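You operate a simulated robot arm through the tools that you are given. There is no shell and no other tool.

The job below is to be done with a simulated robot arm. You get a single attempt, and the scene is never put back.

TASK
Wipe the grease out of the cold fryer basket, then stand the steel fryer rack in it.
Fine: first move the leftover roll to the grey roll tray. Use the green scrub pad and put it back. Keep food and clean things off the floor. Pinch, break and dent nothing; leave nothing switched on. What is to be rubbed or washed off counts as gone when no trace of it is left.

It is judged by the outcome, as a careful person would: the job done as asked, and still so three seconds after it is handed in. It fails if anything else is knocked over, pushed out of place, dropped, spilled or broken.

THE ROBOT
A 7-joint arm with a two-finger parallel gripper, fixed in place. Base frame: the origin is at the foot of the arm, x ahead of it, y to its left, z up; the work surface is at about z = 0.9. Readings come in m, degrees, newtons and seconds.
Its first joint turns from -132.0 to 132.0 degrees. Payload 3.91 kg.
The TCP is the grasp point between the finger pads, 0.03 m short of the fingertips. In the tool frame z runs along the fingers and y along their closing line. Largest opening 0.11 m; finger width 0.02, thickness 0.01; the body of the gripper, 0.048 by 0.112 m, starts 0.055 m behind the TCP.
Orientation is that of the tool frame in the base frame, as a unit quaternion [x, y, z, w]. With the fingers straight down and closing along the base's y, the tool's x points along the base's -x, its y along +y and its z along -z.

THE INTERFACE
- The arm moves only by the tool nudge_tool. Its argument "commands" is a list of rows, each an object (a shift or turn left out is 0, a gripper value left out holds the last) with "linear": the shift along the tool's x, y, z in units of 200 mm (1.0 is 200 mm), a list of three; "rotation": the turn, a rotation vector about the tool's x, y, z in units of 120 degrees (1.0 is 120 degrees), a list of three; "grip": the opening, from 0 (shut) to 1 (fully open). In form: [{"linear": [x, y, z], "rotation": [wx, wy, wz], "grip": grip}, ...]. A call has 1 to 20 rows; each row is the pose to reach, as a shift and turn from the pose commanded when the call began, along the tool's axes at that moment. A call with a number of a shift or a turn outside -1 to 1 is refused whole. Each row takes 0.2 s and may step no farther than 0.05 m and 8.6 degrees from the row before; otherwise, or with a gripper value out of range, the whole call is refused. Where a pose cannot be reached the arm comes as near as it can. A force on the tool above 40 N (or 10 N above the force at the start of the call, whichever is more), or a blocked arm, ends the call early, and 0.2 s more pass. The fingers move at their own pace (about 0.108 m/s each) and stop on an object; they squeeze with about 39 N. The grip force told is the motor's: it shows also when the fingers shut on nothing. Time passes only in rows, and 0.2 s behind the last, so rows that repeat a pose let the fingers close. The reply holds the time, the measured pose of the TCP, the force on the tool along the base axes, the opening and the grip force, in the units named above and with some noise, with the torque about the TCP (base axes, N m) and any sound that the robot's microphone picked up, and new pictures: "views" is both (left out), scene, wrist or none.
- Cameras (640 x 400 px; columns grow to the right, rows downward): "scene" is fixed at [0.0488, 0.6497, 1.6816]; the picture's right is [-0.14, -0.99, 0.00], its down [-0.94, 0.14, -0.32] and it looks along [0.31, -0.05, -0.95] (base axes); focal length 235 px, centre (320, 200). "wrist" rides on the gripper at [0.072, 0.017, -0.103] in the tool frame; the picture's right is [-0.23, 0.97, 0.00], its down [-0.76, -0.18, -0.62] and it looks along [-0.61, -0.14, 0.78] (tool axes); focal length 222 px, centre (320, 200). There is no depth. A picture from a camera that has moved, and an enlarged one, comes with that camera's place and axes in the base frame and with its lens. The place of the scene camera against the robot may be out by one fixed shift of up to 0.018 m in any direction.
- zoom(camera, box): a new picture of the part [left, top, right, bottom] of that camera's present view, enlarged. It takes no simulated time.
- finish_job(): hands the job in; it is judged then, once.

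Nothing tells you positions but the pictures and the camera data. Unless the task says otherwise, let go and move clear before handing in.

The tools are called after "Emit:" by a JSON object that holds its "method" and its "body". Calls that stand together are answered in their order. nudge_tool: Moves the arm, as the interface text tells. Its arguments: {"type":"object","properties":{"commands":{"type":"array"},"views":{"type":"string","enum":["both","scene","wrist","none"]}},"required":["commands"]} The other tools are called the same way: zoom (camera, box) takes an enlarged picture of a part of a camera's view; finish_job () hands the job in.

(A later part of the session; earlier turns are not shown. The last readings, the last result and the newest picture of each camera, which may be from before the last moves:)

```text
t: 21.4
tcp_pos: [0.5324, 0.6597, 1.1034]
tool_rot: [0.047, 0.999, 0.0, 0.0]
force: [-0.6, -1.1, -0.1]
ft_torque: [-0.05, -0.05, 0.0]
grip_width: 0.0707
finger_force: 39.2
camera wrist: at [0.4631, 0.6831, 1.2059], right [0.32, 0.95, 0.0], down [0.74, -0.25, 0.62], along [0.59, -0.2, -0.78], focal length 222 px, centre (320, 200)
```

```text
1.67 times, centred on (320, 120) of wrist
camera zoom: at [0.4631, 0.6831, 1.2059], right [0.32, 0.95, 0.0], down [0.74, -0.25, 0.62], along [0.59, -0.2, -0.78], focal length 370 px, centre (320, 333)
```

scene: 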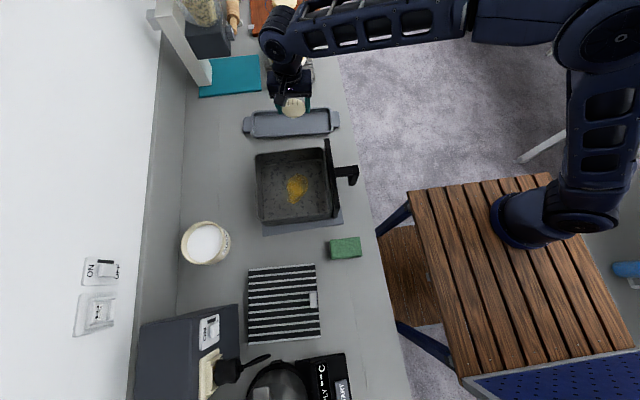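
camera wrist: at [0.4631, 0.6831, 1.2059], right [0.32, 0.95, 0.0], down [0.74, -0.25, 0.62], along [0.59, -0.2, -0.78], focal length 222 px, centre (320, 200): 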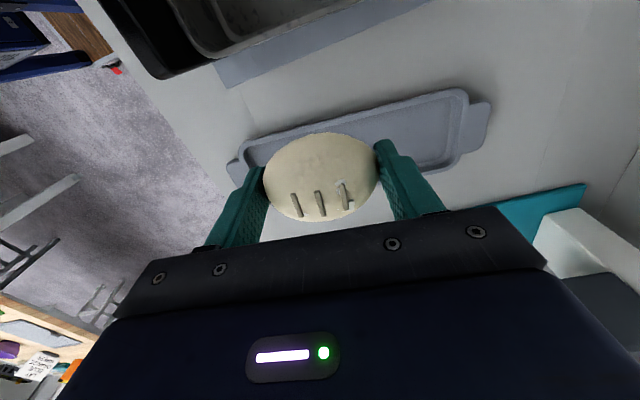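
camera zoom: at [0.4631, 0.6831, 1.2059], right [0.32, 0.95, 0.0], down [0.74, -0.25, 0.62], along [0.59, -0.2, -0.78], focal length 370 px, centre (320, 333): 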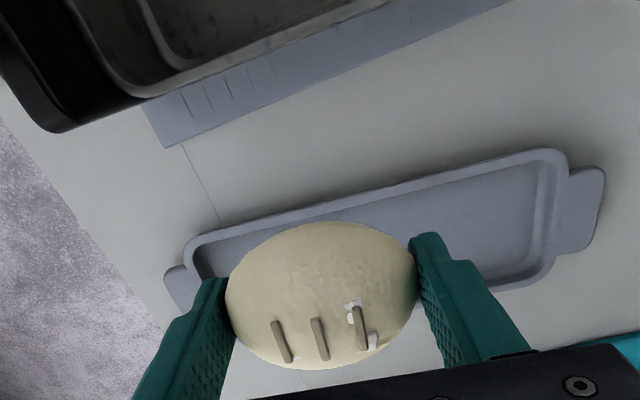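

The tray's centreline at y = 0.66 is near x = 0.62, and its yaw matches the tool's. I'll move over it and lower in stages.

Emit:
{"method": "nudge_tool", "body": {"commands": [{"linear": [-0.2, 0.02, 0]}, {"linear": [-0.4, 0.04, 0]}, {"linear": [-0.436, 0.041, 0.1]}, {"linear": [-0.436, 0.041, 0.3]}, {"linear": [-0.436, 0.041, 0.5]}, {"linear": [-0.436, 0.041, 0.65]}], "views": "both"}}

Emit:
{"method": "zoom", "body": {"camera": "scene", "box": [230, 60, 360, 160]}}

```text
t: 22.8
tcp_pos: [0.6219, 0.6566, 0.9722]
tool_rot: [0.047, 0.999, 0.0, -0.001]
force: [0.1, 0.7, -0.2]
ft_torque: [-0.03, -0.01, -0.02]
grip_width: 0.0704
finger_force: 38.5
camera wrist: at [0.5519, 0.6809, 1.0743], right [0.32, 0.95, 0.0], down [0.74, -0.25, 0.62], along [0.59, -0.2, -0.78], focal length 222 px, centre (320, 200)
```

scene: 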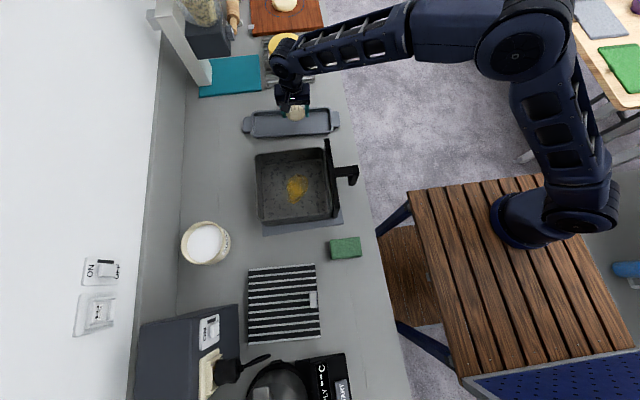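
wrist: 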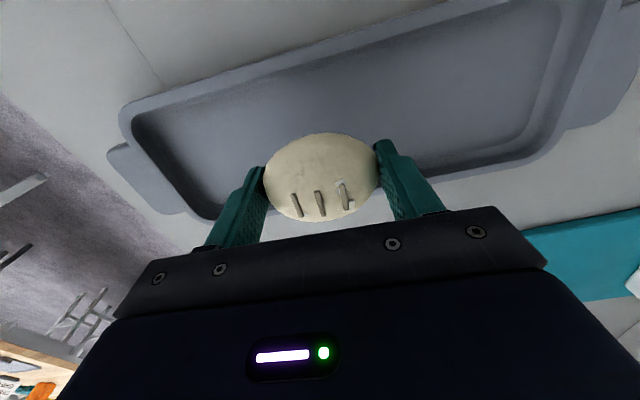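

```text
4.00 times, centred on (295, 110) of scene
camera zoom: at [0.0488, 0.6497, 1.6816], right [-0.14, -0.99, 0.0], down [-0.94, 0.14, -0.32], along [0.31, -0.05, -0.95], focal length 939 px, centre (420, 560)
```

zoom: 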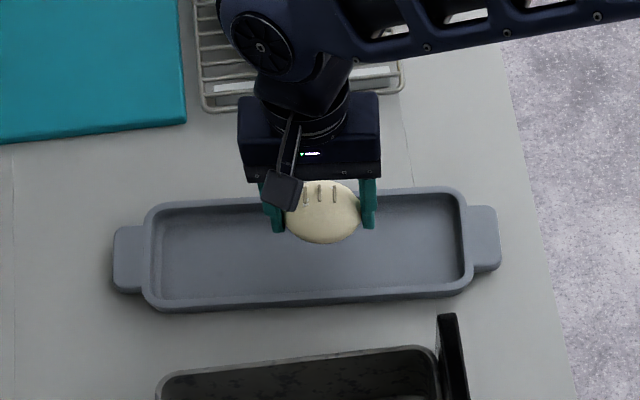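

The roll is centred over the tray's inner floor. I'll lower it to near contact and then inch down, watching the force.

Emit:
{"method": "nudge_tool", "body": {"commands": [{"linear": [0, 0, 0.08]}, {"linear": [0, 0, 0.13]}], "views": "none"}}

Emit:
{"method": "nudge_tool", "body": {"commands": [{"linear": [0, 0, 0.01]}, {"linear": [0, 0, 0.02]}], "views": "wrist"}}

```text
t: 23.4
tcp_pos: [0.622, 0.6564, 0.9457]
tool_rot: [0.048, 0.999, 0.0, 0.0]
force: [0.0, -0.4, -0.6]
ft_torque: [0.0, -0.01, 0.0]
grip_width: 0.0704
finger_force: 39.0
```

```text
t: 24.0
tcp_pos: [0.6223, 0.6583, 0.9401]
tool_rot: [0.047, 0.999, 0.0, 0.0]
force: [-0.9, 0.1, -0.7]
ft_torque: [0.01, 0.0, 0.01]
grip_width: 0.0706
finger_force: 39.2
camera wrist: at [0.5521, 0.6824, 1.0441], right [0.32, 0.95, 0.0], down [0.74, -0.25, 0.62], along [0.59, -0.2, -0.78], focal length 222 px, centre (320, 200)
```

wrist: 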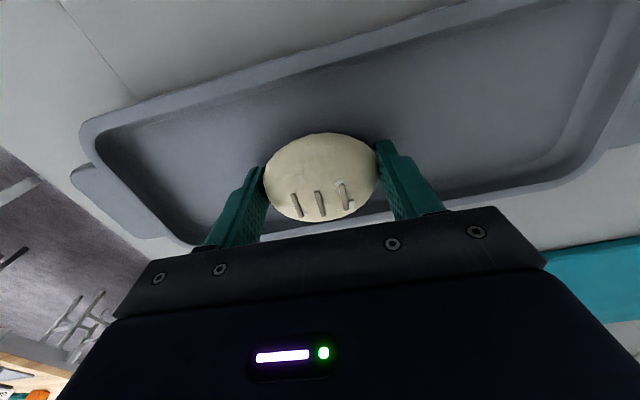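

Emit:
{"method": "nudge_tool", "body": {"commands": [{"linear": [0, 0, 0.01]}, {"linear": [0, 0, 0.015]}], "views": "none"}}

Emit:
{"method": "nudge_tool", "body": {"commands": [{"linear": [0, 0, 0.01]}], "views": "wrist"}}

```text
t: 24.6
tcp_pos: [0.6226, 0.658, 0.9374]
tool_rot: [0.046, 0.999, 0.0, 0.0]
force: [0.3, -0.8, -1.0]
ft_torque: [-0.01, 0.02, 0.02]
grip_width: 0.0703
finger_force: 38.8
```

```text
t: 25.0
tcp_pos: [0.6217, 0.6572, 0.9362]
tool_rot: [0.047, 0.999, 0.0, 0.0]
force: [0.5, 1.1, 2.6]
ft_torque: [-0.09, -0.02, 0.01]
grip_width: 0.0705
finger_force: 38.8
camera wrist: at [0.5523, 0.6816, 1.0396], right [0.32, 0.95, 0.0], down [0.74, -0.25, 0.62], along [0.59, -0.2, -0.78], focal length 222 px, centre (320, 200)
```

wrist: 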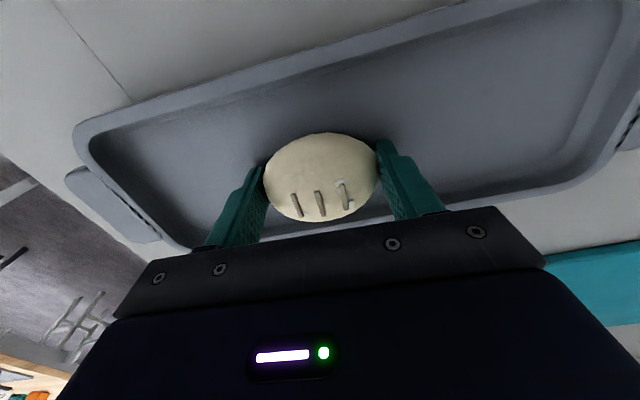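

There's light contact (2.6 N), so the roll is resting on the tray. I'll open slowly and lift away.

Emit:
{"method": "nudge_tool", "body": {"commands": [{"linear": [0, 0, 0], "grip": 0.66}, {"linear": [0, 0, 0], "grip": 0.72}, {"linear": [0, 0, 0], "grip": 0.8}, {"linear": [0, 0, 0], "grip": 0.86}, {"linear": [0, 0, 0], "grip": 0.86}], "views": "wrist"}}

```text
t: 26.2
tcp_pos: [0.6228, 0.6565, 0.9358]
tool_rot: [0.047, 0.999, 0.0, 0.0]
force: [1.0, -0.3, 0.2]
ft_torque: [-0.01, -0.02, 0.0]
grip_width: 0.0945
finger_force: 0.1
camera wrist: at [0.5523, 0.6815, 1.0391], right [0.32, 0.95, 0.0], down [0.74, -0.25, 0.62], along [0.59, -0.2, -0.78], focal length 222 px, centre (320, 200)
```

wrist: 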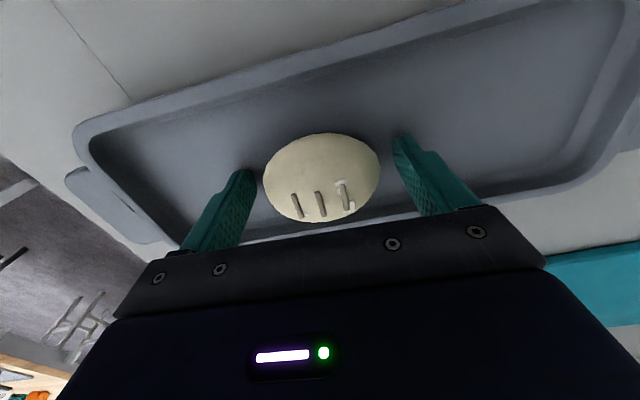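

The roll is sitting in the tray. I'll lift straight up and check.

Emit:
{"method": "nudge_tool", "body": {"commands": [{"linear": [0, 0, -0.1]}, {"linear": [0, 0, -0.3]}, {"linear": [0, 0, -0.5]}, {"linear": [0, 0, -0.7]}, {"linear": [0, 0, -0.9]}], "views": "both"}}

Emit:
{"method": "zoom", "body": {"camera": "scene", "box": [230, 90, 360, 240]}}

```text
t: 27.4
tcp_pos: [0.6257, 0.658, 1.1153]
tool_rot: [0.047, 0.999, 0.001, 0.0]
force: [-0.1, 0.0, -1.0]
ft_torque: [0.0, 0.01, 0.01]
grip_width: 0.0946
finger_force: 0.1
camera wrist: at [0.5558, 0.6831, 1.2187], right [0.32, 0.95, 0.0], down [0.74, -0.25, 0.62], along [0.59, -0.2, -0.78], focal length 222 px, centre (320, 200)
```

scene: 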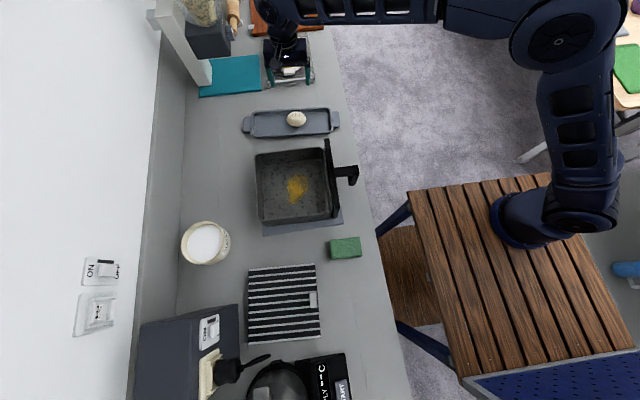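
wrist: 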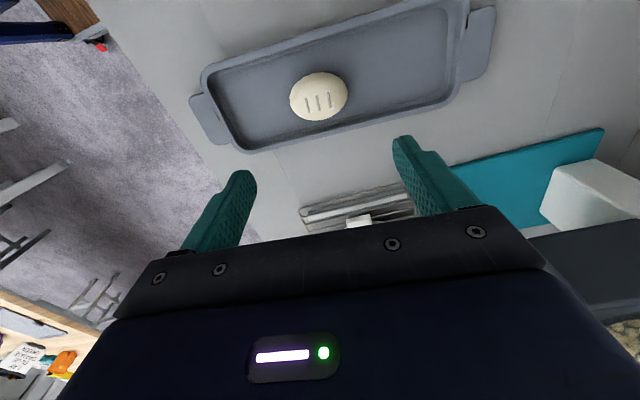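

```text
2.67 times, centred on (295, 165) of scene
camera zoom: at [0.0488, 0.6497, 1.6816], right [-0.14, -0.99, 0.0], down [-0.94, 0.14, -0.32], along [0.31, -0.05, -0.95], focal length 626 px, centre (387, 293)
```

zoom: 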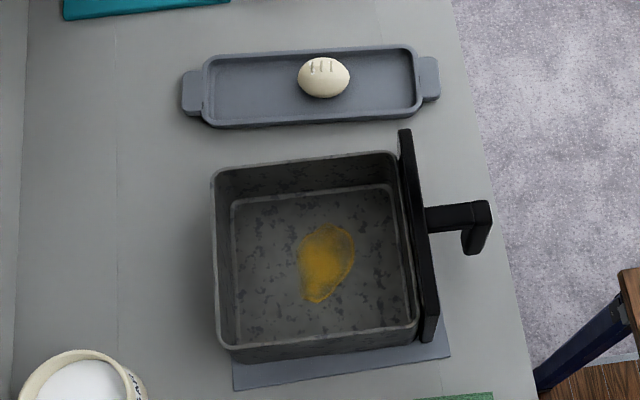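

The roll is in the tray and the whole grease patch is now visible, at about x 0.30–0.42, y 0.64–0.72. Next I'll travel at a safe height to the green pad.

Emit:
{"method": "nudge_tool", "body": {"commands": [{"linear": [0.2, -0.05, -0.05]}, {"linear": [0.4, -0.1, -0.1]}, {"linear": [0.6, -0.15, -0.15]}, {"linear": [0.8, -0.2, -0.15]}, {"linear": [0.98, -0.243, -0.15]}], "views": "none"}}

Emit:
{"method": "nudge_tool", "body": {"commands": [{"linear": [0.2, -0.05, 0]}, {"linear": [0.4, -0.1, 0]}, {"linear": [0.6, -0.15, 0]}, {"linear": [0.8, -0.2, 0]}, {"linear": [0.98, -0.243, 0]}], "views": "none"}}

Emit:
{"method": "nudge_tool", "body": {"commands": [{"linear": [0.2, -0.1, 0.05]}, {"linear": [0.4, -0.2, 0.1]}, {"linear": [0.48, -0.24, 0.15]}], "views": "both"}}

Emit:
{"method": "zoom", "body": {"camera": "wrist", "box": [200, 0, 440, 200]}}

```text
t: 28.6
tcp_pos: [0.4275, 0.6257, 1.1457]
tool_rot: [0.047, 0.999, 0.0, -0.001]
force: [0.5, 0.4, -0.1]
ft_torque: [-0.02, 0.04, 0.01]
grip_width: 0.0945
finger_force: 0.1
```

```text
t: 29.8
tcp_pos: [0.2229, 0.5961, 1.1455]
tool_rot: [0.047, 0.999, 0.001, 0.0]
force: [0.4, -0.5, 0.1]
ft_torque: [-0.03, 0.02, 0.03]
grip_width: 0.0947
finger_force: 0.1
```

```text
t: 30.6
tcp_pos: [0.1248, 0.5588, 1.1173]
tool_rot: [0.047, 0.999, 0.001, 0.0]
force: [0.3, 0.2, -0.2]
ft_torque: [0.0, 0.02, 0.01]
grip_width: 0.0945
finger_force: 0.0
camera wrist: at [0.0555, 0.5828, 1.2199], right [0.32, 0.95, 0.0], down [0.74, -0.25, 0.62], along [0.59, -0.2, -0.78], focal length 222 px, centre (320, 200)
```

scene: 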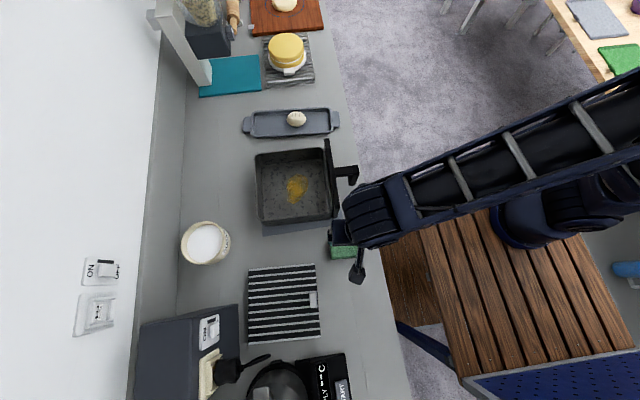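
wrist: 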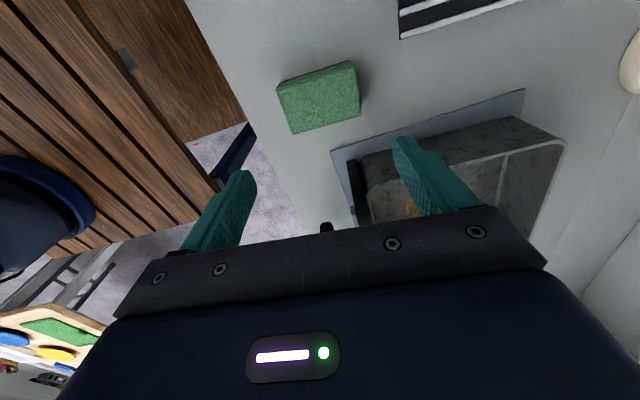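

```text
2.00 times, centred on (320, 100) of wrist
camera zoom: at [0.0555, 0.5828, 1.2199], right [0.32, 0.95, 0.0], down [0.74, -0.25, 0.62], along [0.59, -0.2, -0.78], focal length 444 px, centre (320, 400)
```

zoom: 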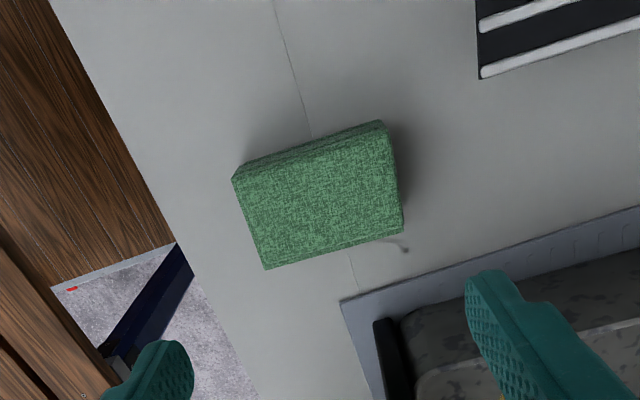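

The pad measures about 0.09 × 0.055 m, centred near (0.129, 0.558) with about −3° yaw. I'll align to it, open fully and come partway down for a precise look.

Emit:
{"method": "nudge_tool", "body": {"commands": [{"linear": [-0.015, 0, 0.0], "rotation": [0, 0, -0.018], "grip": 1.0}, {"linear": [-0.015, 0, 0.2], "rotation": [0, 0, -0.018], "grip": 1.0}, {"linear": [-0.015, 0, 0.4], "rotation": [0, 0, -0.018], "grip": 1.0}, {"linear": [-0.015, 0, 0.55], "rotation": [0, 0, -0.018], "grip": 1.0}], "views": "both"}}

Emit:
{"method": "zoom", "body": {"camera": "wrist", "box": [160, 0, 480, 220]}}

```text
t: 31.6
tcp_pos: [0.1256, 0.5606, 1.007]
tool_rot: [0.029, 1.0, -0.001, 0.0]
force: [-0.1, -0.5, 0.8]
ft_torque: [0.0, 0.01, 0.0]
grip_width: 0.1099
finger_force: 0.1
camera wrist: at [0.0555, 0.5823, 1.11], right [0.28, 0.96, 0.0], down [0.75, -0.22, 0.62], along [0.6, -0.18, -0.78], focal length 222 px, centre (320, 200)
```

scene: 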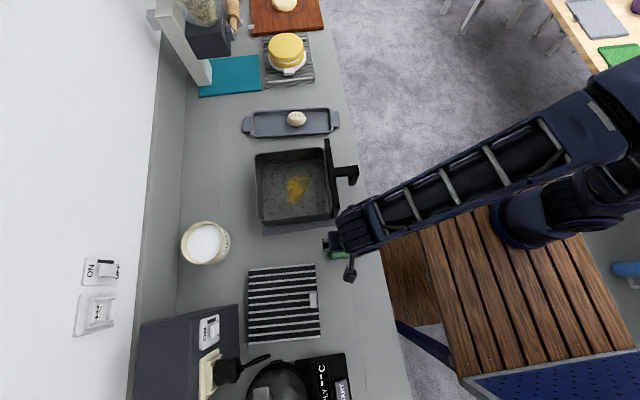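
wrist: 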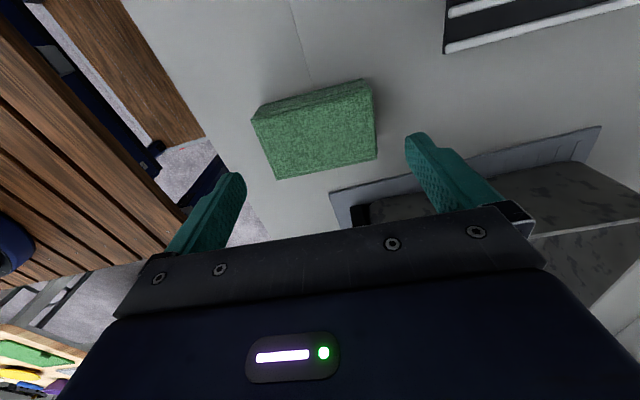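

```text
1.82 times, centred on (320, 110) of wrist
camera zoom: at [0.0555, 0.5823, 1.11], right [0.28, 0.96, 0.0], down [0.75, -0.22, 0.62], along [0.6, -0.18, -0.78], focal length 404 px, centre (320, 364)
```

zoom: 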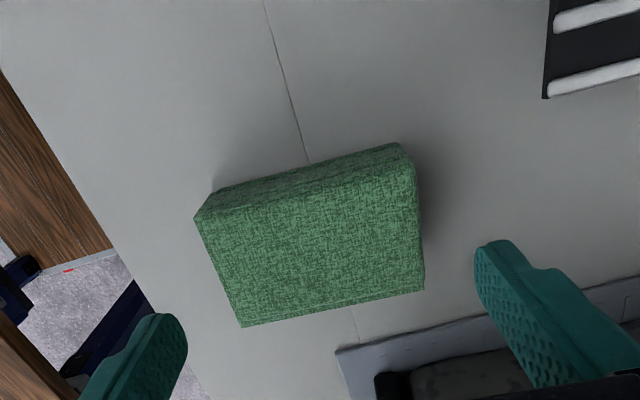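

The pad is 0.09 × 0.055 × 0.04 m, centred at (0.127, 0.5595), and the fingers straddle it with about 1 cm to spare each side. I'll descend to TCP z of about 0.942.

Emit:
{"method": "nudge_tool", "body": {"commands": [{"linear": [-0.005, -0.003, 0.15], "grip": 1.0}, {"linear": [-0.005, -0.003, 0.25], "grip": 1.0}, {"linear": [-0.005, -0.003, 0.325], "grip": 1.0}], "views": "wrist"}}

Emit:
{"method": "zoom", "body": {"camera": "wrist", "box": [160, 50, 480, 250]}}

```text
t: 32.4
tcp_pos: [0.1275, 0.5587, 0.9413]
tool_rot: [0.028, 1.0, 0.0, 0.0]
force: [-0.2, -0.1, -0.2]
ft_torque: [0.0, -0.01, -0.02]
grip_width: 0.1101
finger_force: 0.0
camera wrist: at [0.0568, 0.5807, 1.0441], right [0.28, 0.96, 0.0], down [0.75, -0.22, 0.62], along [0.6, -0.18, -0.78], focal length 222 px, centre (320, 200)
```

wrist: 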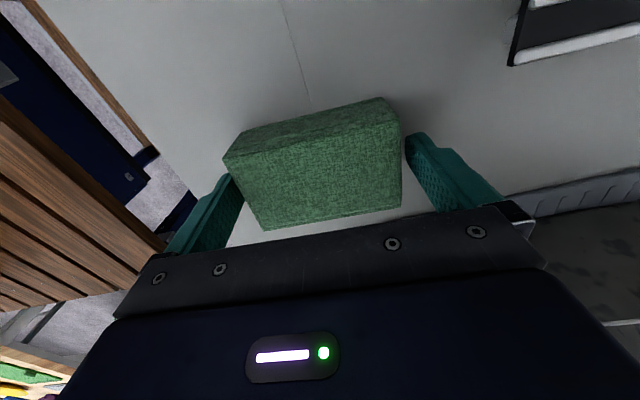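

```text
2.00 times, centred on (320, 150) of wrist
camera zoom: at [0.0568, 0.5807, 1.0441], right [0.28, 0.96, 0.0], down [0.75, -0.22, 0.62], along [0.6, -0.18, -0.78], focal length 444 px, centre (320, 300)
```

zoom: 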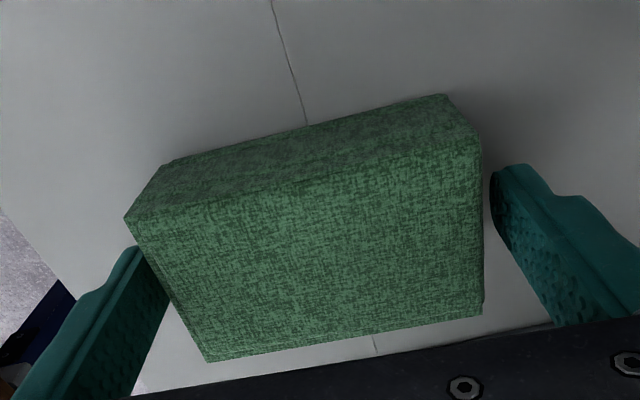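

The pad is centred between the fingers, so I'll close on it.

Emit:
{"method": "nudge_tool", "body": {"commands": [{"linear": [0, 0, 0], "grip": 0.9}, {"linear": [0, 0, 0], "grip": 0.8}, {"linear": [0, 0, 0], "grip": 0.7}, {"linear": [0, 0, 0], "grip": 0.6}, {"linear": [0, 0, 0], "grip": 0.6}], "views": "wrist"}}

```text
t: 33.6
tcp_pos: [0.1286, 0.5586, 0.9423]
tool_rot: [0.028, 1.0, 0.0, 0.0]
force: [-0.2, 0.5, -0.5]
ft_torque: [0.01, -0.03, -0.02]
grip_width: 0.0939
finger_force: 38.7
camera wrist: at [0.0567, 0.5806, 1.0443], right [0.28, 0.96, 0.0], down [0.75, -0.22, 0.62], along [0.6, -0.18, -0.78], focal length 222 px, centre (320, 200)
```

wrist: 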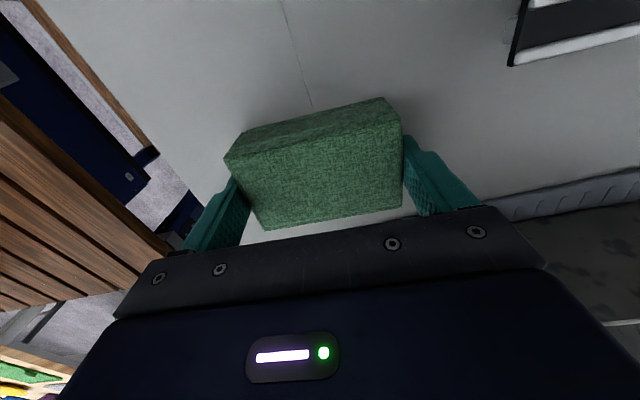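

The pad is gripped at 0.094 m. I noted the return pose as TCP (0.128, 0.559, 0.942) with +3.2° tool yaw, and I'll lift and carry it over the basket.

Emit:
{"method": "nudge_tool", "body": {"commands": [{"linear": [0, 0, -0.05]}, {"linear": [0, 0, -0.2]}, {"linear": [0, 0, -0.4]}, {"linear": [0, 0, -0.6]}, {"linear": [0, 0, -0.8]}, {"linear": [0, 0, -0.9]}], "views": "wrist"}}

Emit:
{"method": "nudge_tool", "body": {"commands": [{"linear": [-0.19, 0.13, 0]}, {"linear": [-0.385, 0.262, 0]}, {"linear": [-0.578, 0.394, 0]}, {"linear": [-0.77, 0.525, 0]}, {"linear": [-0.963, 0.657, 0]}], "views": "both"}}

Emit:
{"method": "zoom", "body": {"camera": "wrist", "box": [160, 0, 480, 240]}}

```text
t: 35.0
tcp_pos: [0.1276, 0.559, 1.1215]
tool_rot: [0.028, 1.0, 0.0, 0.0]
force: [0.4, 0.6, -1.0]
ft_torque: [-0.03, 0.0, -0.04]
grip_width: 0.0939
finger_force: 39.2
camera wrist: at [0.0566, 0.5805, 1.2245], right [0.28, 0.96, 0.0], down [0.75, -0.22, 0.62], along [0.6, -0.18, -0.78], focal length 222 px, centre (320, 200)
```

wrist: 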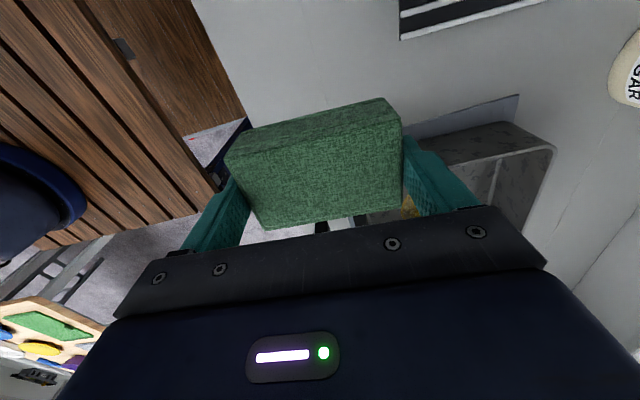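

```text
t: 36.2
tcp_pos: [0.3254, 0.677, 1.1212]
tool_rot: [0.029, 1.0, 0.0, -0.001]
force: [-1.5, 0.4, -0.4]
ft_torque: [0.03, -0.07, 0.02]
grip_width: 0.0942
finger_force: 39.1
camera wrist: at [0.2536, 0.699, 1.2249], right [0.28, 0.96, 0.0], down [0.75, -0.22, 0.62], along [0.6, -0.18, -0.78], focal length 222 px, centre (320, 200)
```

scene: 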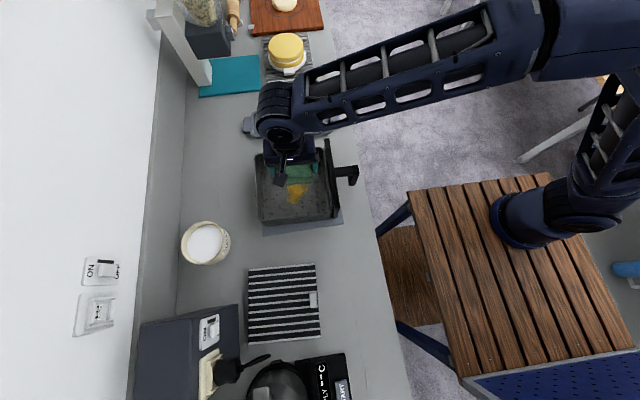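
wrist: 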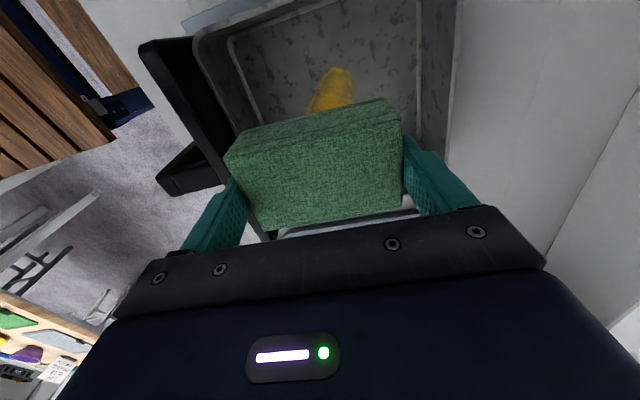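

```text
1.67 times, centred on (320, 120) of wrist
camera zoom: at [0.2536, 0.699, 1.2249], right [0.28, 0.96, 0.0], down [0.75, -0.22, 0.62], along [0.6, -0.18, -0.78], focal length 370 px, centre (320, 333)
```

zoom: 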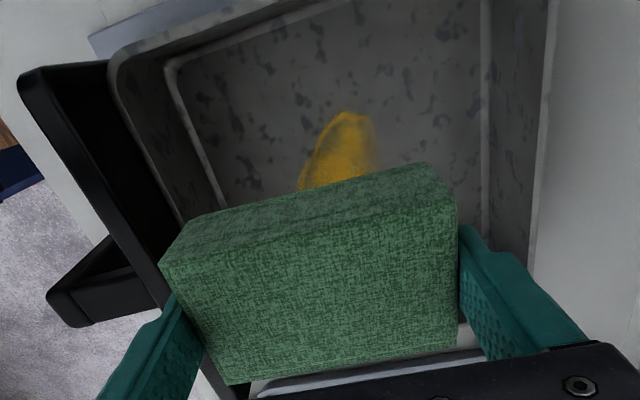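

The pad is secure above the basket and the grease spans about x 0.30–0.41, y 0.64–0.72. I'll lower to just above the floor at its centre.

Emit:
{"method": "nudge_tool", "body": {"commands": [{"linear": [-0.148, 0.034, 0.0]}, {"linear": [-0.148, 0.034, 0.2]}, {"linear": [-0.148, 0.034, 0.4]}, {"linear": [-0.148, 0.034, 0.6]}, {"linear": [-0.148, 0.034, 0.75]}, {"linear": [-0.148, 0.034, 0.8]}], "views": "both"}}

```text
t: 37.6
tcp_pos: [0.3549, 0.6827, 0.9605]
tool_rot: [0.029, 1.0, 0.0, 0.0]
force: [-0.8, 0.2, -0.1]
ft_torque: [0.01, 0.0, -0.01]
grip_width: 0.094
finger_force: 39.1
camera wrist: at [0.2851, 0.7041, 1.064], right [0.28, 0.96, 0.0], down [0.75, -0.22, 0.62], along [0.6, -0.18, -0.78], focal length 222 px, centre (320, 200)
```

scene: 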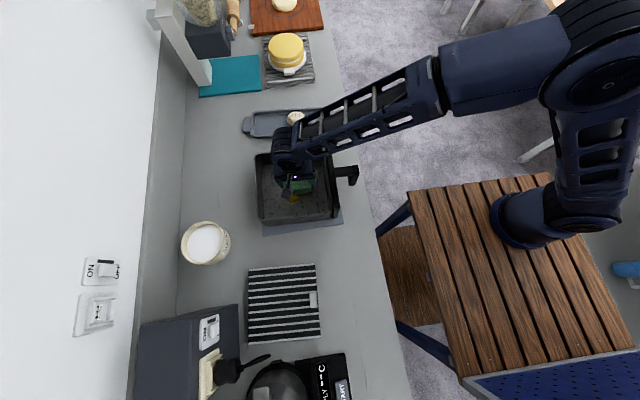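
wrist: 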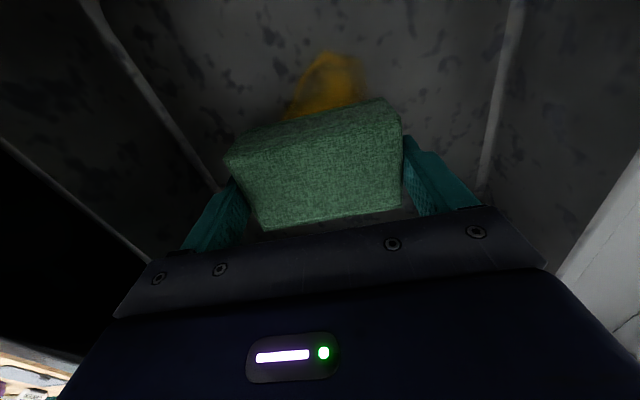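

Everything is clear. I'll inch down until the pad touches the floor, watching the force.

Emit:
{"method": "nudge_tool", "body": {"commands": [{"linear": [0, 0, 0.02]}, {"linear": [0, 0, 0.03]}], "views": "none"}}

Emit:
{"method": "nudge_tool", "body": {"commands": [{"linear": [0, 0, 0.01]}, {"linear": [0, 0, 0.015]}], "views": "none"}}

Emit:
{"method": "nudge_tool", "body": {"commands": [{"linear": [0, 0, 0.005]}, {"linear": [0, 0, 0.01]}], "views": "none"}}

```text
t: 38.2
tcp_pos: [0.3562, 0.6829, 0.9553]
tool_rot: [0.03, 1.0, 0.0, 0.0]
force: [-0.2, -0.4, -0.3]
ft_torque: [-0.02, 0.02, 0.04]
grip_width: 0.0942
finger_force: 39.0
```

```text
t: 38.8
tcp_pos: [0.3561, 0.6836, 0.9536]
tool_rot: [0.029, 1.0, 0.0, -0.001]
force: [0.0, 0.2, 0.1]
ft_torque: [0.02, 0.01, -0.01]
grip_width: 0.0942
finger_force: 39.4
```

```text
t: 39.4
tcp_pos: [0.3569, 0.6842, 0.9512]
tool_rot: [0.029, 1.0, 0.001, 0.0]
force: [-0.7, -3.9, 16.2]
ft_torque: [-0.57, 0.09, 0.04]
grip_width: 0.0943
finger_force: 38.8
```

There's contact with about 16 N of press. I'll scrub back and forth along x over the grease at this depth.

Emit:
{"method": "nudge_tool", "body": {"commands": [{"linear": [0.1, 0, 0]}, {"linear": [0.2, 0, 0]}, {"linear": [0.27, 0, 0]}, {"linear": [0.17, 0, 0]}, {"linear": [0.07, 0, 0]}, {"linear": [-0.03, 0, 0]}, {"linear": [-0.13, 0, 0]}, {"linear": [-0.23, 0, 0]}, {"linear": [-0.3, 0, 0]}, {"linear": [-0.2, 0, 0]}, {"linear": [-0.1, 0, 0]}, {"linear": [0, 0, 0]}, {"linear": [0.1, 0, 0]}, {"linear": [0.2, 0, 0]}, {"linear": [0.27, 0, 0]}], "views": "both"}}

```text
t: 41.3
tcp_pos: [0.406, 0.683, 0.951]
tool_rot: [0.029, 1.0, 0.001, 0.0]
force: [2.7, -0.2, 9.9]
ft_torque: [-0.53, -0.07, 0.12]
grip_width: 0.0939
finger_force: 38.6
stopped in row 9: the force on the tool passed its limit at 42 N (the readings are from after the stop); the commanded pose is now the measured one
camera wrist: at [0.3361, 0.7032, 1.0548], right [0.28, 0.96, 0.0], down [0.75, -0.22, 0.62], along [0.6, -0.17, -0.78], focal length 222 px, centre (320, 200)
```

scene: 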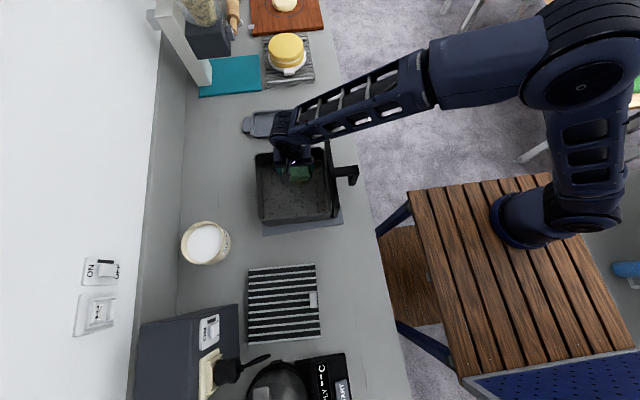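
wrist: 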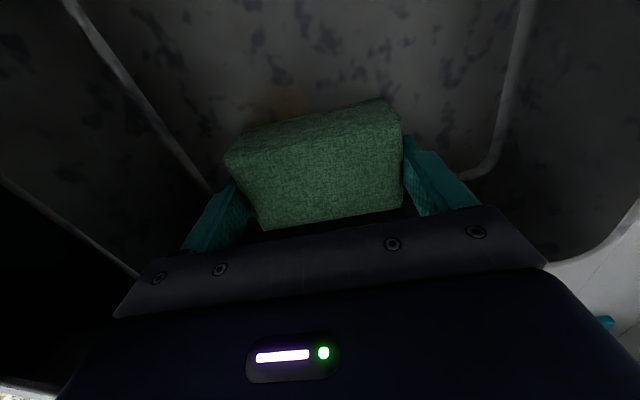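

The grease is coming off. The stroke stopped near the far end on force, so I'll check the basket hasn't moved and look for leftover traces.

Emit:
{"method": "zoom", "body": {"camera": "wrist", "box": [160, 0, 480, 200]}}

Emit:
{"method": "zoom", "body": {"camera": "scene", "box": [230, 130, 370, 240]}}

```text
2.00 times, centred on (320, 100) of wrist
camera zoom: at [0.3361, 0.7032, 1.0548], right [0.28, 0.96, 0.0], down [0.75, -0.22, 0.62], along [0.6, -0.17, -0.78], focal length 444 px, centre (320, 400)
```

zoom: 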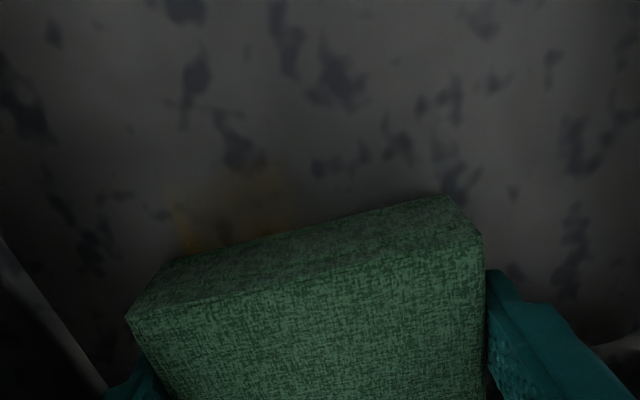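

```text
3.64 times, centred on (300, 185) of scene
camera zoom: at [0.0488, 0.6497, 1.6816], right [-0.14, -0.99, 0.0], down [-0.94, 0.14, -0.32], along [0.31, -0.05, -0.95], focal length 854 px, centre (393, 254)
```

zoom: 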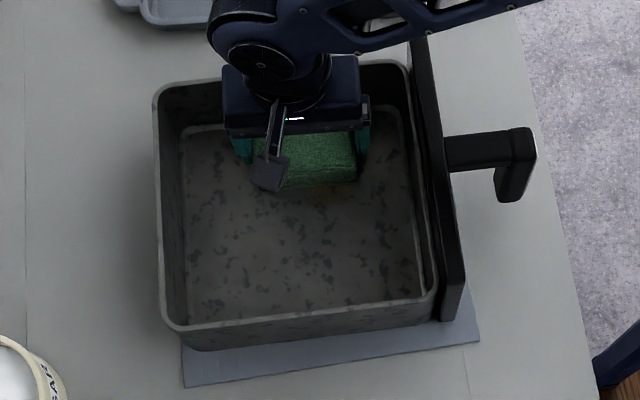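

The basket hasn't moved. A faint trace remains around x 0.37–0.40, y 0.645–0.68, so I'll scrub again with shorter strokes shifted slightly towards −y.

Emit:
{"method": "nudge_tool", "body": {"commands": [{"linear": [0.06, -0.03, 0]}, {"linear": [0.12, -0.06, 0]}, {"linear": [0.19, -0.08, 0]}, {"linear": [0.26, -0.08, 0]}, {"linear": [0.33, -0.08, 0]}, {"linear": [0.4, -0.08, 0]}, {"linear": [0.33, -0.08, 0]}, {"linear": [0.26, -0.08, 0]}, {"linear": [0.19, -0.08, 0]}, {"linear": [0.12, -0.08, 0]}, {"linear": [0.05, -0.08, 0]}, {"linear": [0.0, -0.08, 0]}, {"linear": [0.05, -0.04, 0]}, {"linear": [0.12, 0.0, 0]}, {"linear": [0.19, 0.02, 0]}, {"linear": [0.26, 0.02, 0]}, {"linear": [0.33, 0.02, 0]}, {"linear": [0.4, 0.02, 0]}, {"linear": [0.47, 0.02, 0]}], "views": "both"}}

Emit:
{"method": "zoom", "body": {"camera": "scene", "box": [230, 130, 370, 240]}}

```text
t: 45.3
tcp_pos: [0.3131, 0.6922, 0.952]
tool_rot: [0.029, 1.0, 0.003, 0.0]
force: [5.4, 0.1, 18.1]
ft_torque: [-0.79, -0.12, 0.21]
grip_width: 0.094
finger_force: 39.1
camera wrist: at [0.2428, 0.7129, 1.0546], right [0.28, 0.96, 0.0], down [0.75, -0.22, 0.62], along [0.6, -0.17, -0.78], focal length 222 px, centre (320, 200)
```

scene: 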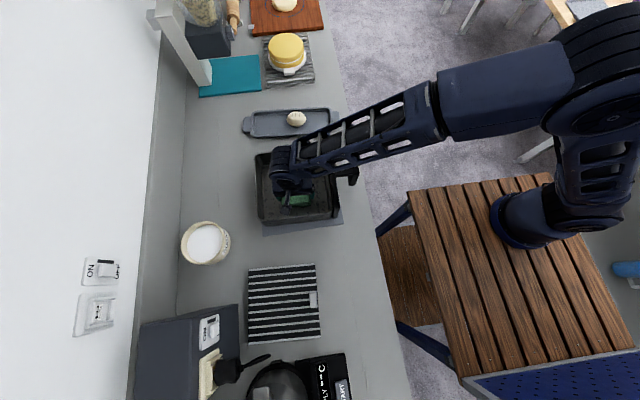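
wrist: 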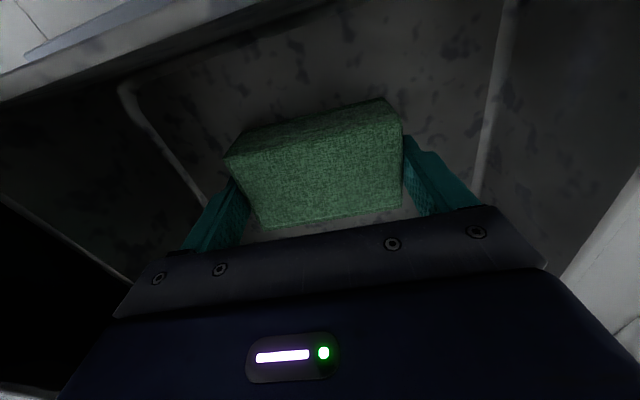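

```text
3.64 times, centred on (300, 185) of scene
camera zoom: at [0.0488, 0.6497, 1.6816], right [-0.14, -0.99, 0.0], down [-0.94, 0.14, -0.32], along [0.31, -0.05, -0.95], focal length 854 px, centre (393, 254)
```

zoom: 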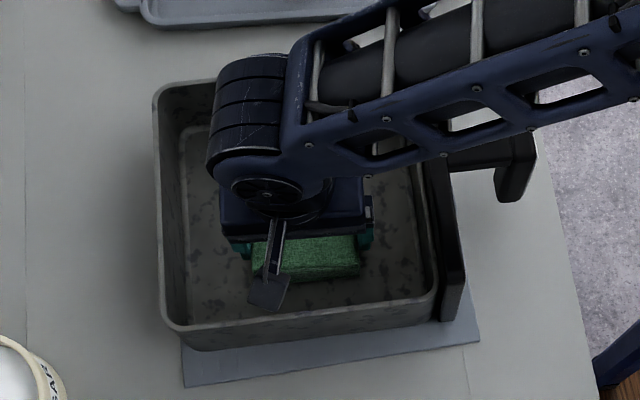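

I'll lift the pad and back off to inspect the floor for any remaining trace.

Emit:
{"method": "nudge_tool", "body": {"commands": [{"linear": [0, 0, -0.1]}, {"linear": [0, 0, -0.3]}, {"linear": [0, 0, -0.5]}, {"linear": [0, 0, -0.7]}, {"linear": [0.2, -0.0, -0.8]}, {"linear": [0.4, -0.0, -0.8]}, {"linear": [0.6, -0.0, -0.8]}], "views": "both"}}

Emit:
{"method": "zoom", "body": {"camera": "wrist", "box": [200, 0, 480, 180]}}

Emit:
{"method": "zoom", "body": {"camera": "scene", "box": [240, 140, 350, 230]}}

```text
t: 46.9
tcp_pos: [0.1928, 0.6998, 1.111]
tool_rot: [0.029, 1.0, 0.002, 0.001]
force: [0.8, -0.2, -0.2]
ft_torque: [0.01, 0.02, 0.01]
grip_width: 0.0938
finger_force: 38.6
camera wrist: at [0.1229, 0.7212, 1.2137], right [0.28, 0.96, 0.0], down [0.75, -0.22, 0.62], along [0.6, -0.18, -0.78], focal length 222 px, centre (320, 200)
```

scene: 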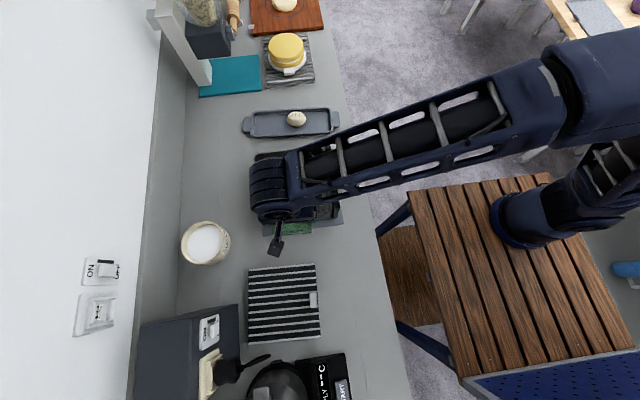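
wrist: 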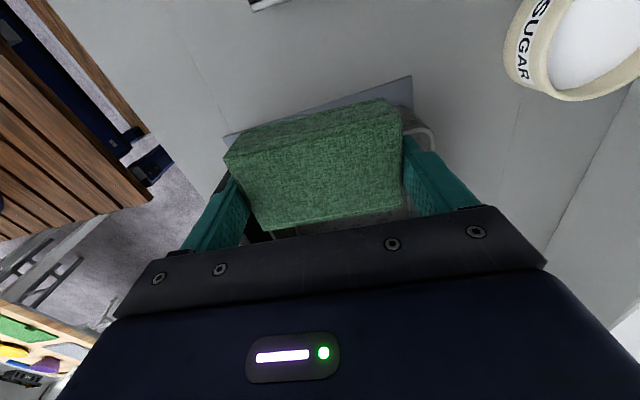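

```text
2.22 times, centred on (340, 90) of wrist
camera zoom: at [0.1229, 0.7212, 1.2137], right [0.28, 0.96, 0.0], down [0.75, -0.22, 0.62], along [0.6, -0.18, -0.78], focal length 494 px, centre (276, 444)
```

zoom: 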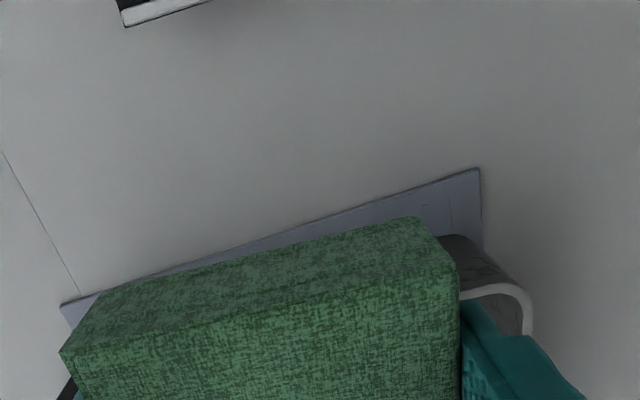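

```text
4.44 times, centred on (295, 185) of scene
camera zoom: at [0.0488, 0.6497, 1.6816], right [-0.14, -0.99, 0.0], down [-0.94, 0.14, -0.32], along [0.31, -0.05, -0.95], focal length 1043 px, centre (431, 267)
```

zoom: 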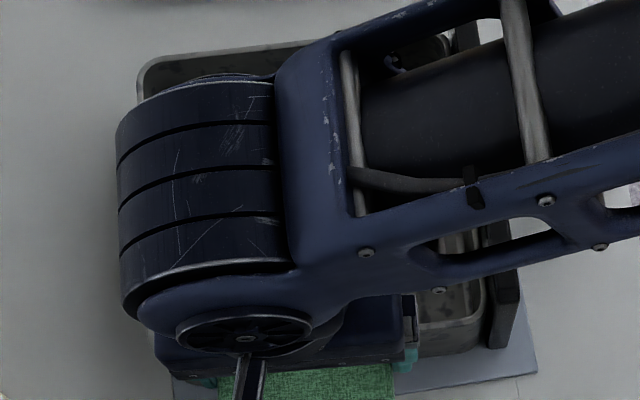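

The arm blocks the view from here, so I'll move to the far side of the basket, where both cameras can see the floor.

Emit:
{"method": "nudge_tool", "body": {"commands": [{"linear": [-0.2, 0.0, -0.05]}, {"linear": [-0.4, 0.0, -0.1]}, {"linear": [-0.6, 0.0, -0.1]}, {"linear": [-0.8, 0.0, -0.1]}, {"linear": [-1.0, 0.0, -0.1]}], "views": "wrist"}}

Emit:
{"method": "zoom", "body": {"camera": "wrist", "box": [200, 0, 480, 180]}}

Emit:
{"method": "nudge_tool", "body": {"commands": [{"linear": [-0.15, 0.0, 0]}, {"linear": [-0.3, 0.0, 0]}], "views": "both"}}

Emit:
{"method": "zoom", "body": {"camera": "scene", "box": [240, 140, 350, 230]}}

Emit:
{"method": "zoom", "body": {"camera": "wrist", "box": [200, 0, 480, 120]}}

```text
t: 48.1
tcp_pos: [0.3912, 0.6876, 1.1307]
tool_rot: [0.028, 1.0, 0.001, -0.001]
force: [-0.5, 0.2, 0.1]
ft_torque: [0.0, -0.07, -0.04]
grip_width: 0.094
finger_force: 38.7
camera wrist: at [0.3209, 0.7067, 1.2339], right [0.28, 0.96, 0.0], down [0.75, -0.22, 0.62], along [0.6, -0.17, -0.78], focal length 222 px, centre (320, 200)
```

wrist: 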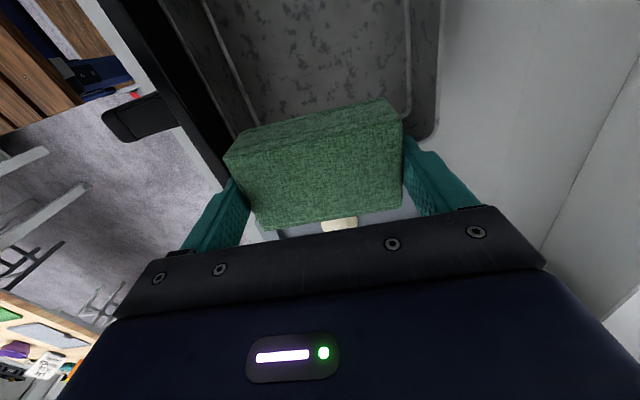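

```text
2.22 times, centred on (340, 90) of wrist
camera zoom: at [0.3209, 0.7067, 1.2339], right [0.28, 0.96, 0.0], down [0.75, -0.22, 0.62], along [0.6, -0.17, -0.78], focal length 494 px, centre (276, 444)
```

zoom: 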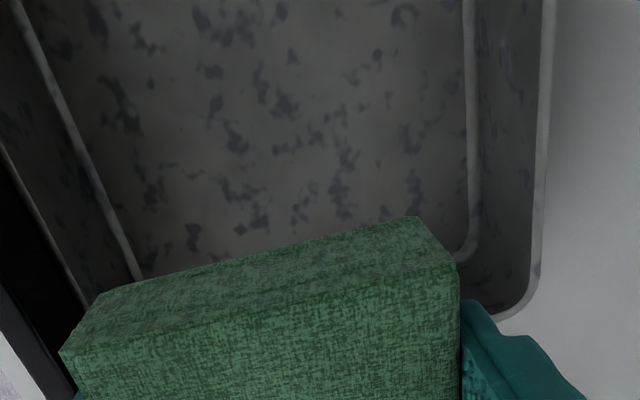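

```text
t: 48.7
tcp_pos: [0.4524, 0.6823, 1.1323]
tool_rot: [0.028, 1.0, 0.001, 0.0]
force: [-0.1, 0.5, -0.1]
ft_torque: [0.03, -0.03, 0.0]
grip_width: 0.094
finger_force: 39.3
camera wrist: at [0.382, 0.7035, 1.236], right [0.28, 0.96, 0.0], down [0.75, -0.22, 0.62], along [0.6, -0.17, -0.78], focal length 222 px, centre (320, 200)
```

scene: 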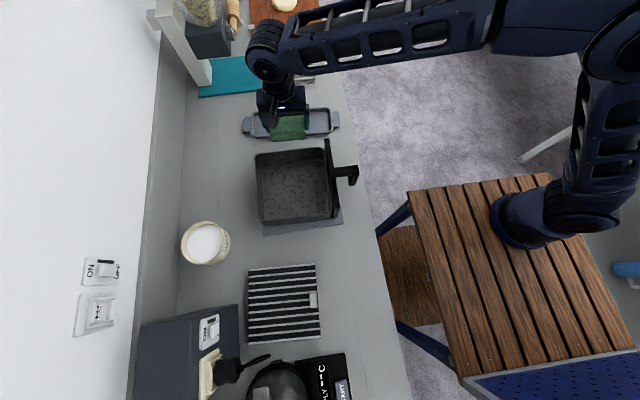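
wrist: 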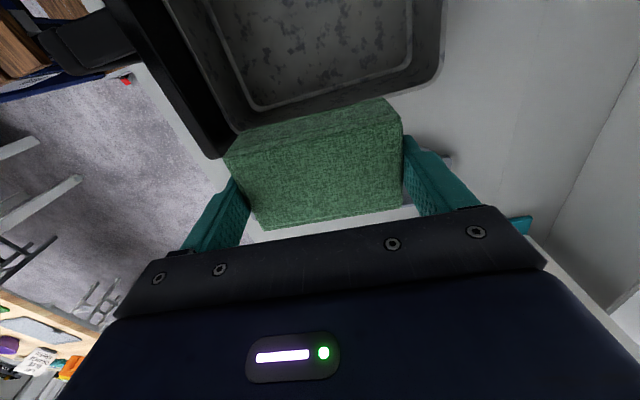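

```text
4.44 times, centred on (295, 185) of scene
camera zoom: at [0.0488, 0.6497, 1.6816], right [-0.14, -0.99, 0.0], down [-0.94, 0.14, -0.32], along [0.31, -0.05, -0.95], focal length 1043 px, centre (431, 267)
```

zoom: 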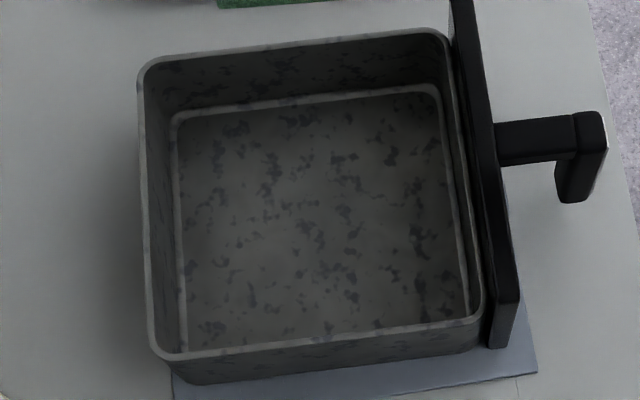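

```text
2.29 times, centred on (340, 60) of wrist
camera zoom: at [0.382, 0.7035, 1.236], right [0.28, 0.96, 0.0], down [0.75, -0.22, 0.62], along [0.6, -0.17, -0.78], focal length 508 px, centre (274, 520)
```

zoom: 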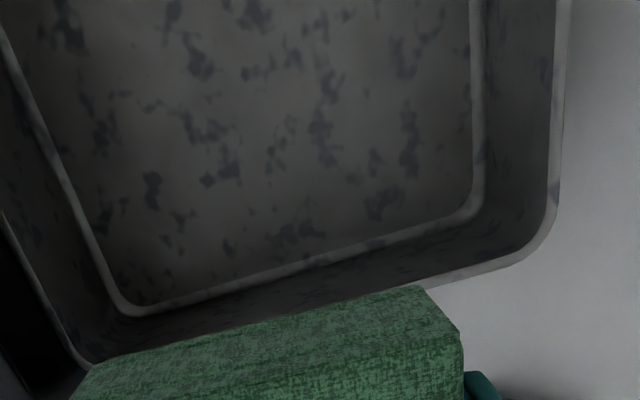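

The floor looks nearly clean. I'll zoom in further where the grease was, in case a thin film is left.

Emit:
{"method": "zoom", "body": {"camera": "scene", "box": [275, 160, 325, 210]}}

Emit:
{"method": "zoom", "body": {"camera": "wrist", "box": [240, 0, 340, 80]}}

Emit:
{"method": "zoom", "body": {"camera": "wrist", "box": [320, 0, 420, 80]}}

```text
8.00 times, centred on (300, 185) of scene
camera zoom: at [0.0488, 0.6497, 1.6816], right [-0.14, -0.99, 0.0], down [-0.94, 0.14, -0.32], along [0.31, -0.05, -0.95], focal length 1878 px, centre (480, 320)
```

zoom: 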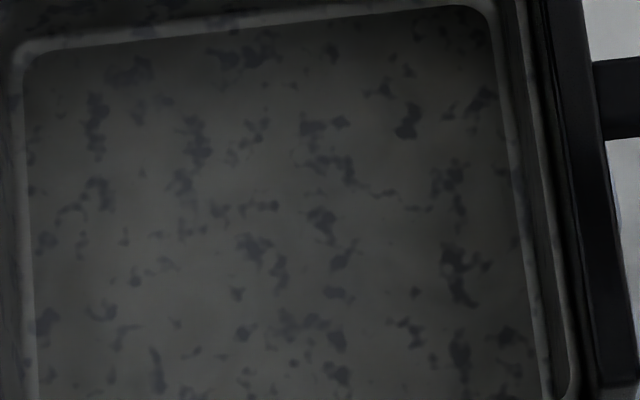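

```text
5.00 times, centred on (290, 40) of wrist
camera zoom: at [0.382, 0.7035, 1.236], right [0.28, 0.96, 0.0], down [0.75, -0.22, 0.62], along [0.6, -0.17, -0.78], focal length 1111 px, centre (470, 1000)
```

zoom: 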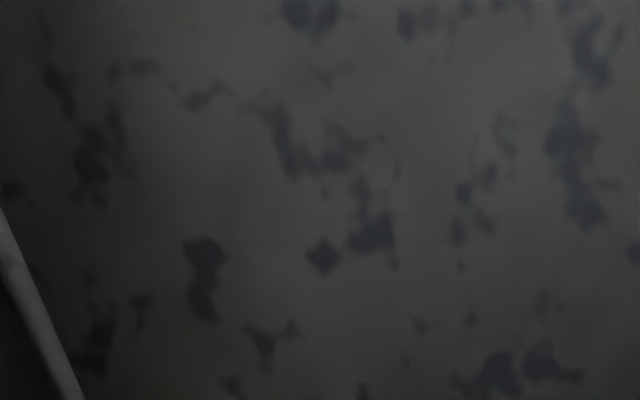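

```text
5.00 times, centred on (370, 40) of wrist
camera zoom: at [0.382, 0.7035, 1.236], right [0.28, 0.96, 0.0], down [0.75, -0.22, 0.62], along [0.6, -0.17, -0.78], focal length 1111 px, centre (70, 1000)
```

zoom: 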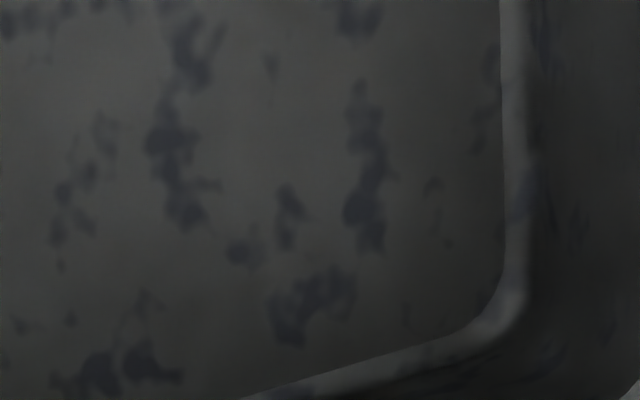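

It looks clean, but I want to be sure, so I'll make a second full scrub over the area. First I'll return to the middle and come down gently.

Emit:
{"method": "nudge_tool", "body": {"commands": [{"linear": [0.15, -0.01, 0.0]}, {"linear": [0.3, -0.02, 0.0]}, {"linear": [0.45, -0.03, 0.05]}, {"linear": [0.45, -0.03, 0.25]}, {"linear": [0.45, -0.03, 0.45]}, {"linear": [0.45, -0.03, 0.65]}, {"linear": [0.45, -0.03, 0.8]}, {"linear": [0.45, -0.03, 0.88]}], "views": "none"}}

Emit:
{"method": "nudge_tool", "body": {"commands": [{"linear": [0, 0, 0.01]}, {"linear": [0, 0, 0.02]}], "views": "none"}}

```text
t: 50.5
tcp_pos: [0.364, 0.6819, 0.9531]
tool_rot: [0.028, 1.0, 0.001, 0.0]
force: [0.8, 0.2, -0.6]
ft_torque: [0.03, 0.02, -0.01]
grip_width: 0.094
finger_force: 38.9
```

```text
t: 51.1
tcp_pos: [0.3619, 0.6833, 0.9513]
tool_rot: [0.029, 1.0, 0.003, 0.0]
force: [4.0, -1.4, 22.4]
ft_torque: [-1.02, 0.0, 0.15]
grip_width: 0.094
finger_force: 39.1
```

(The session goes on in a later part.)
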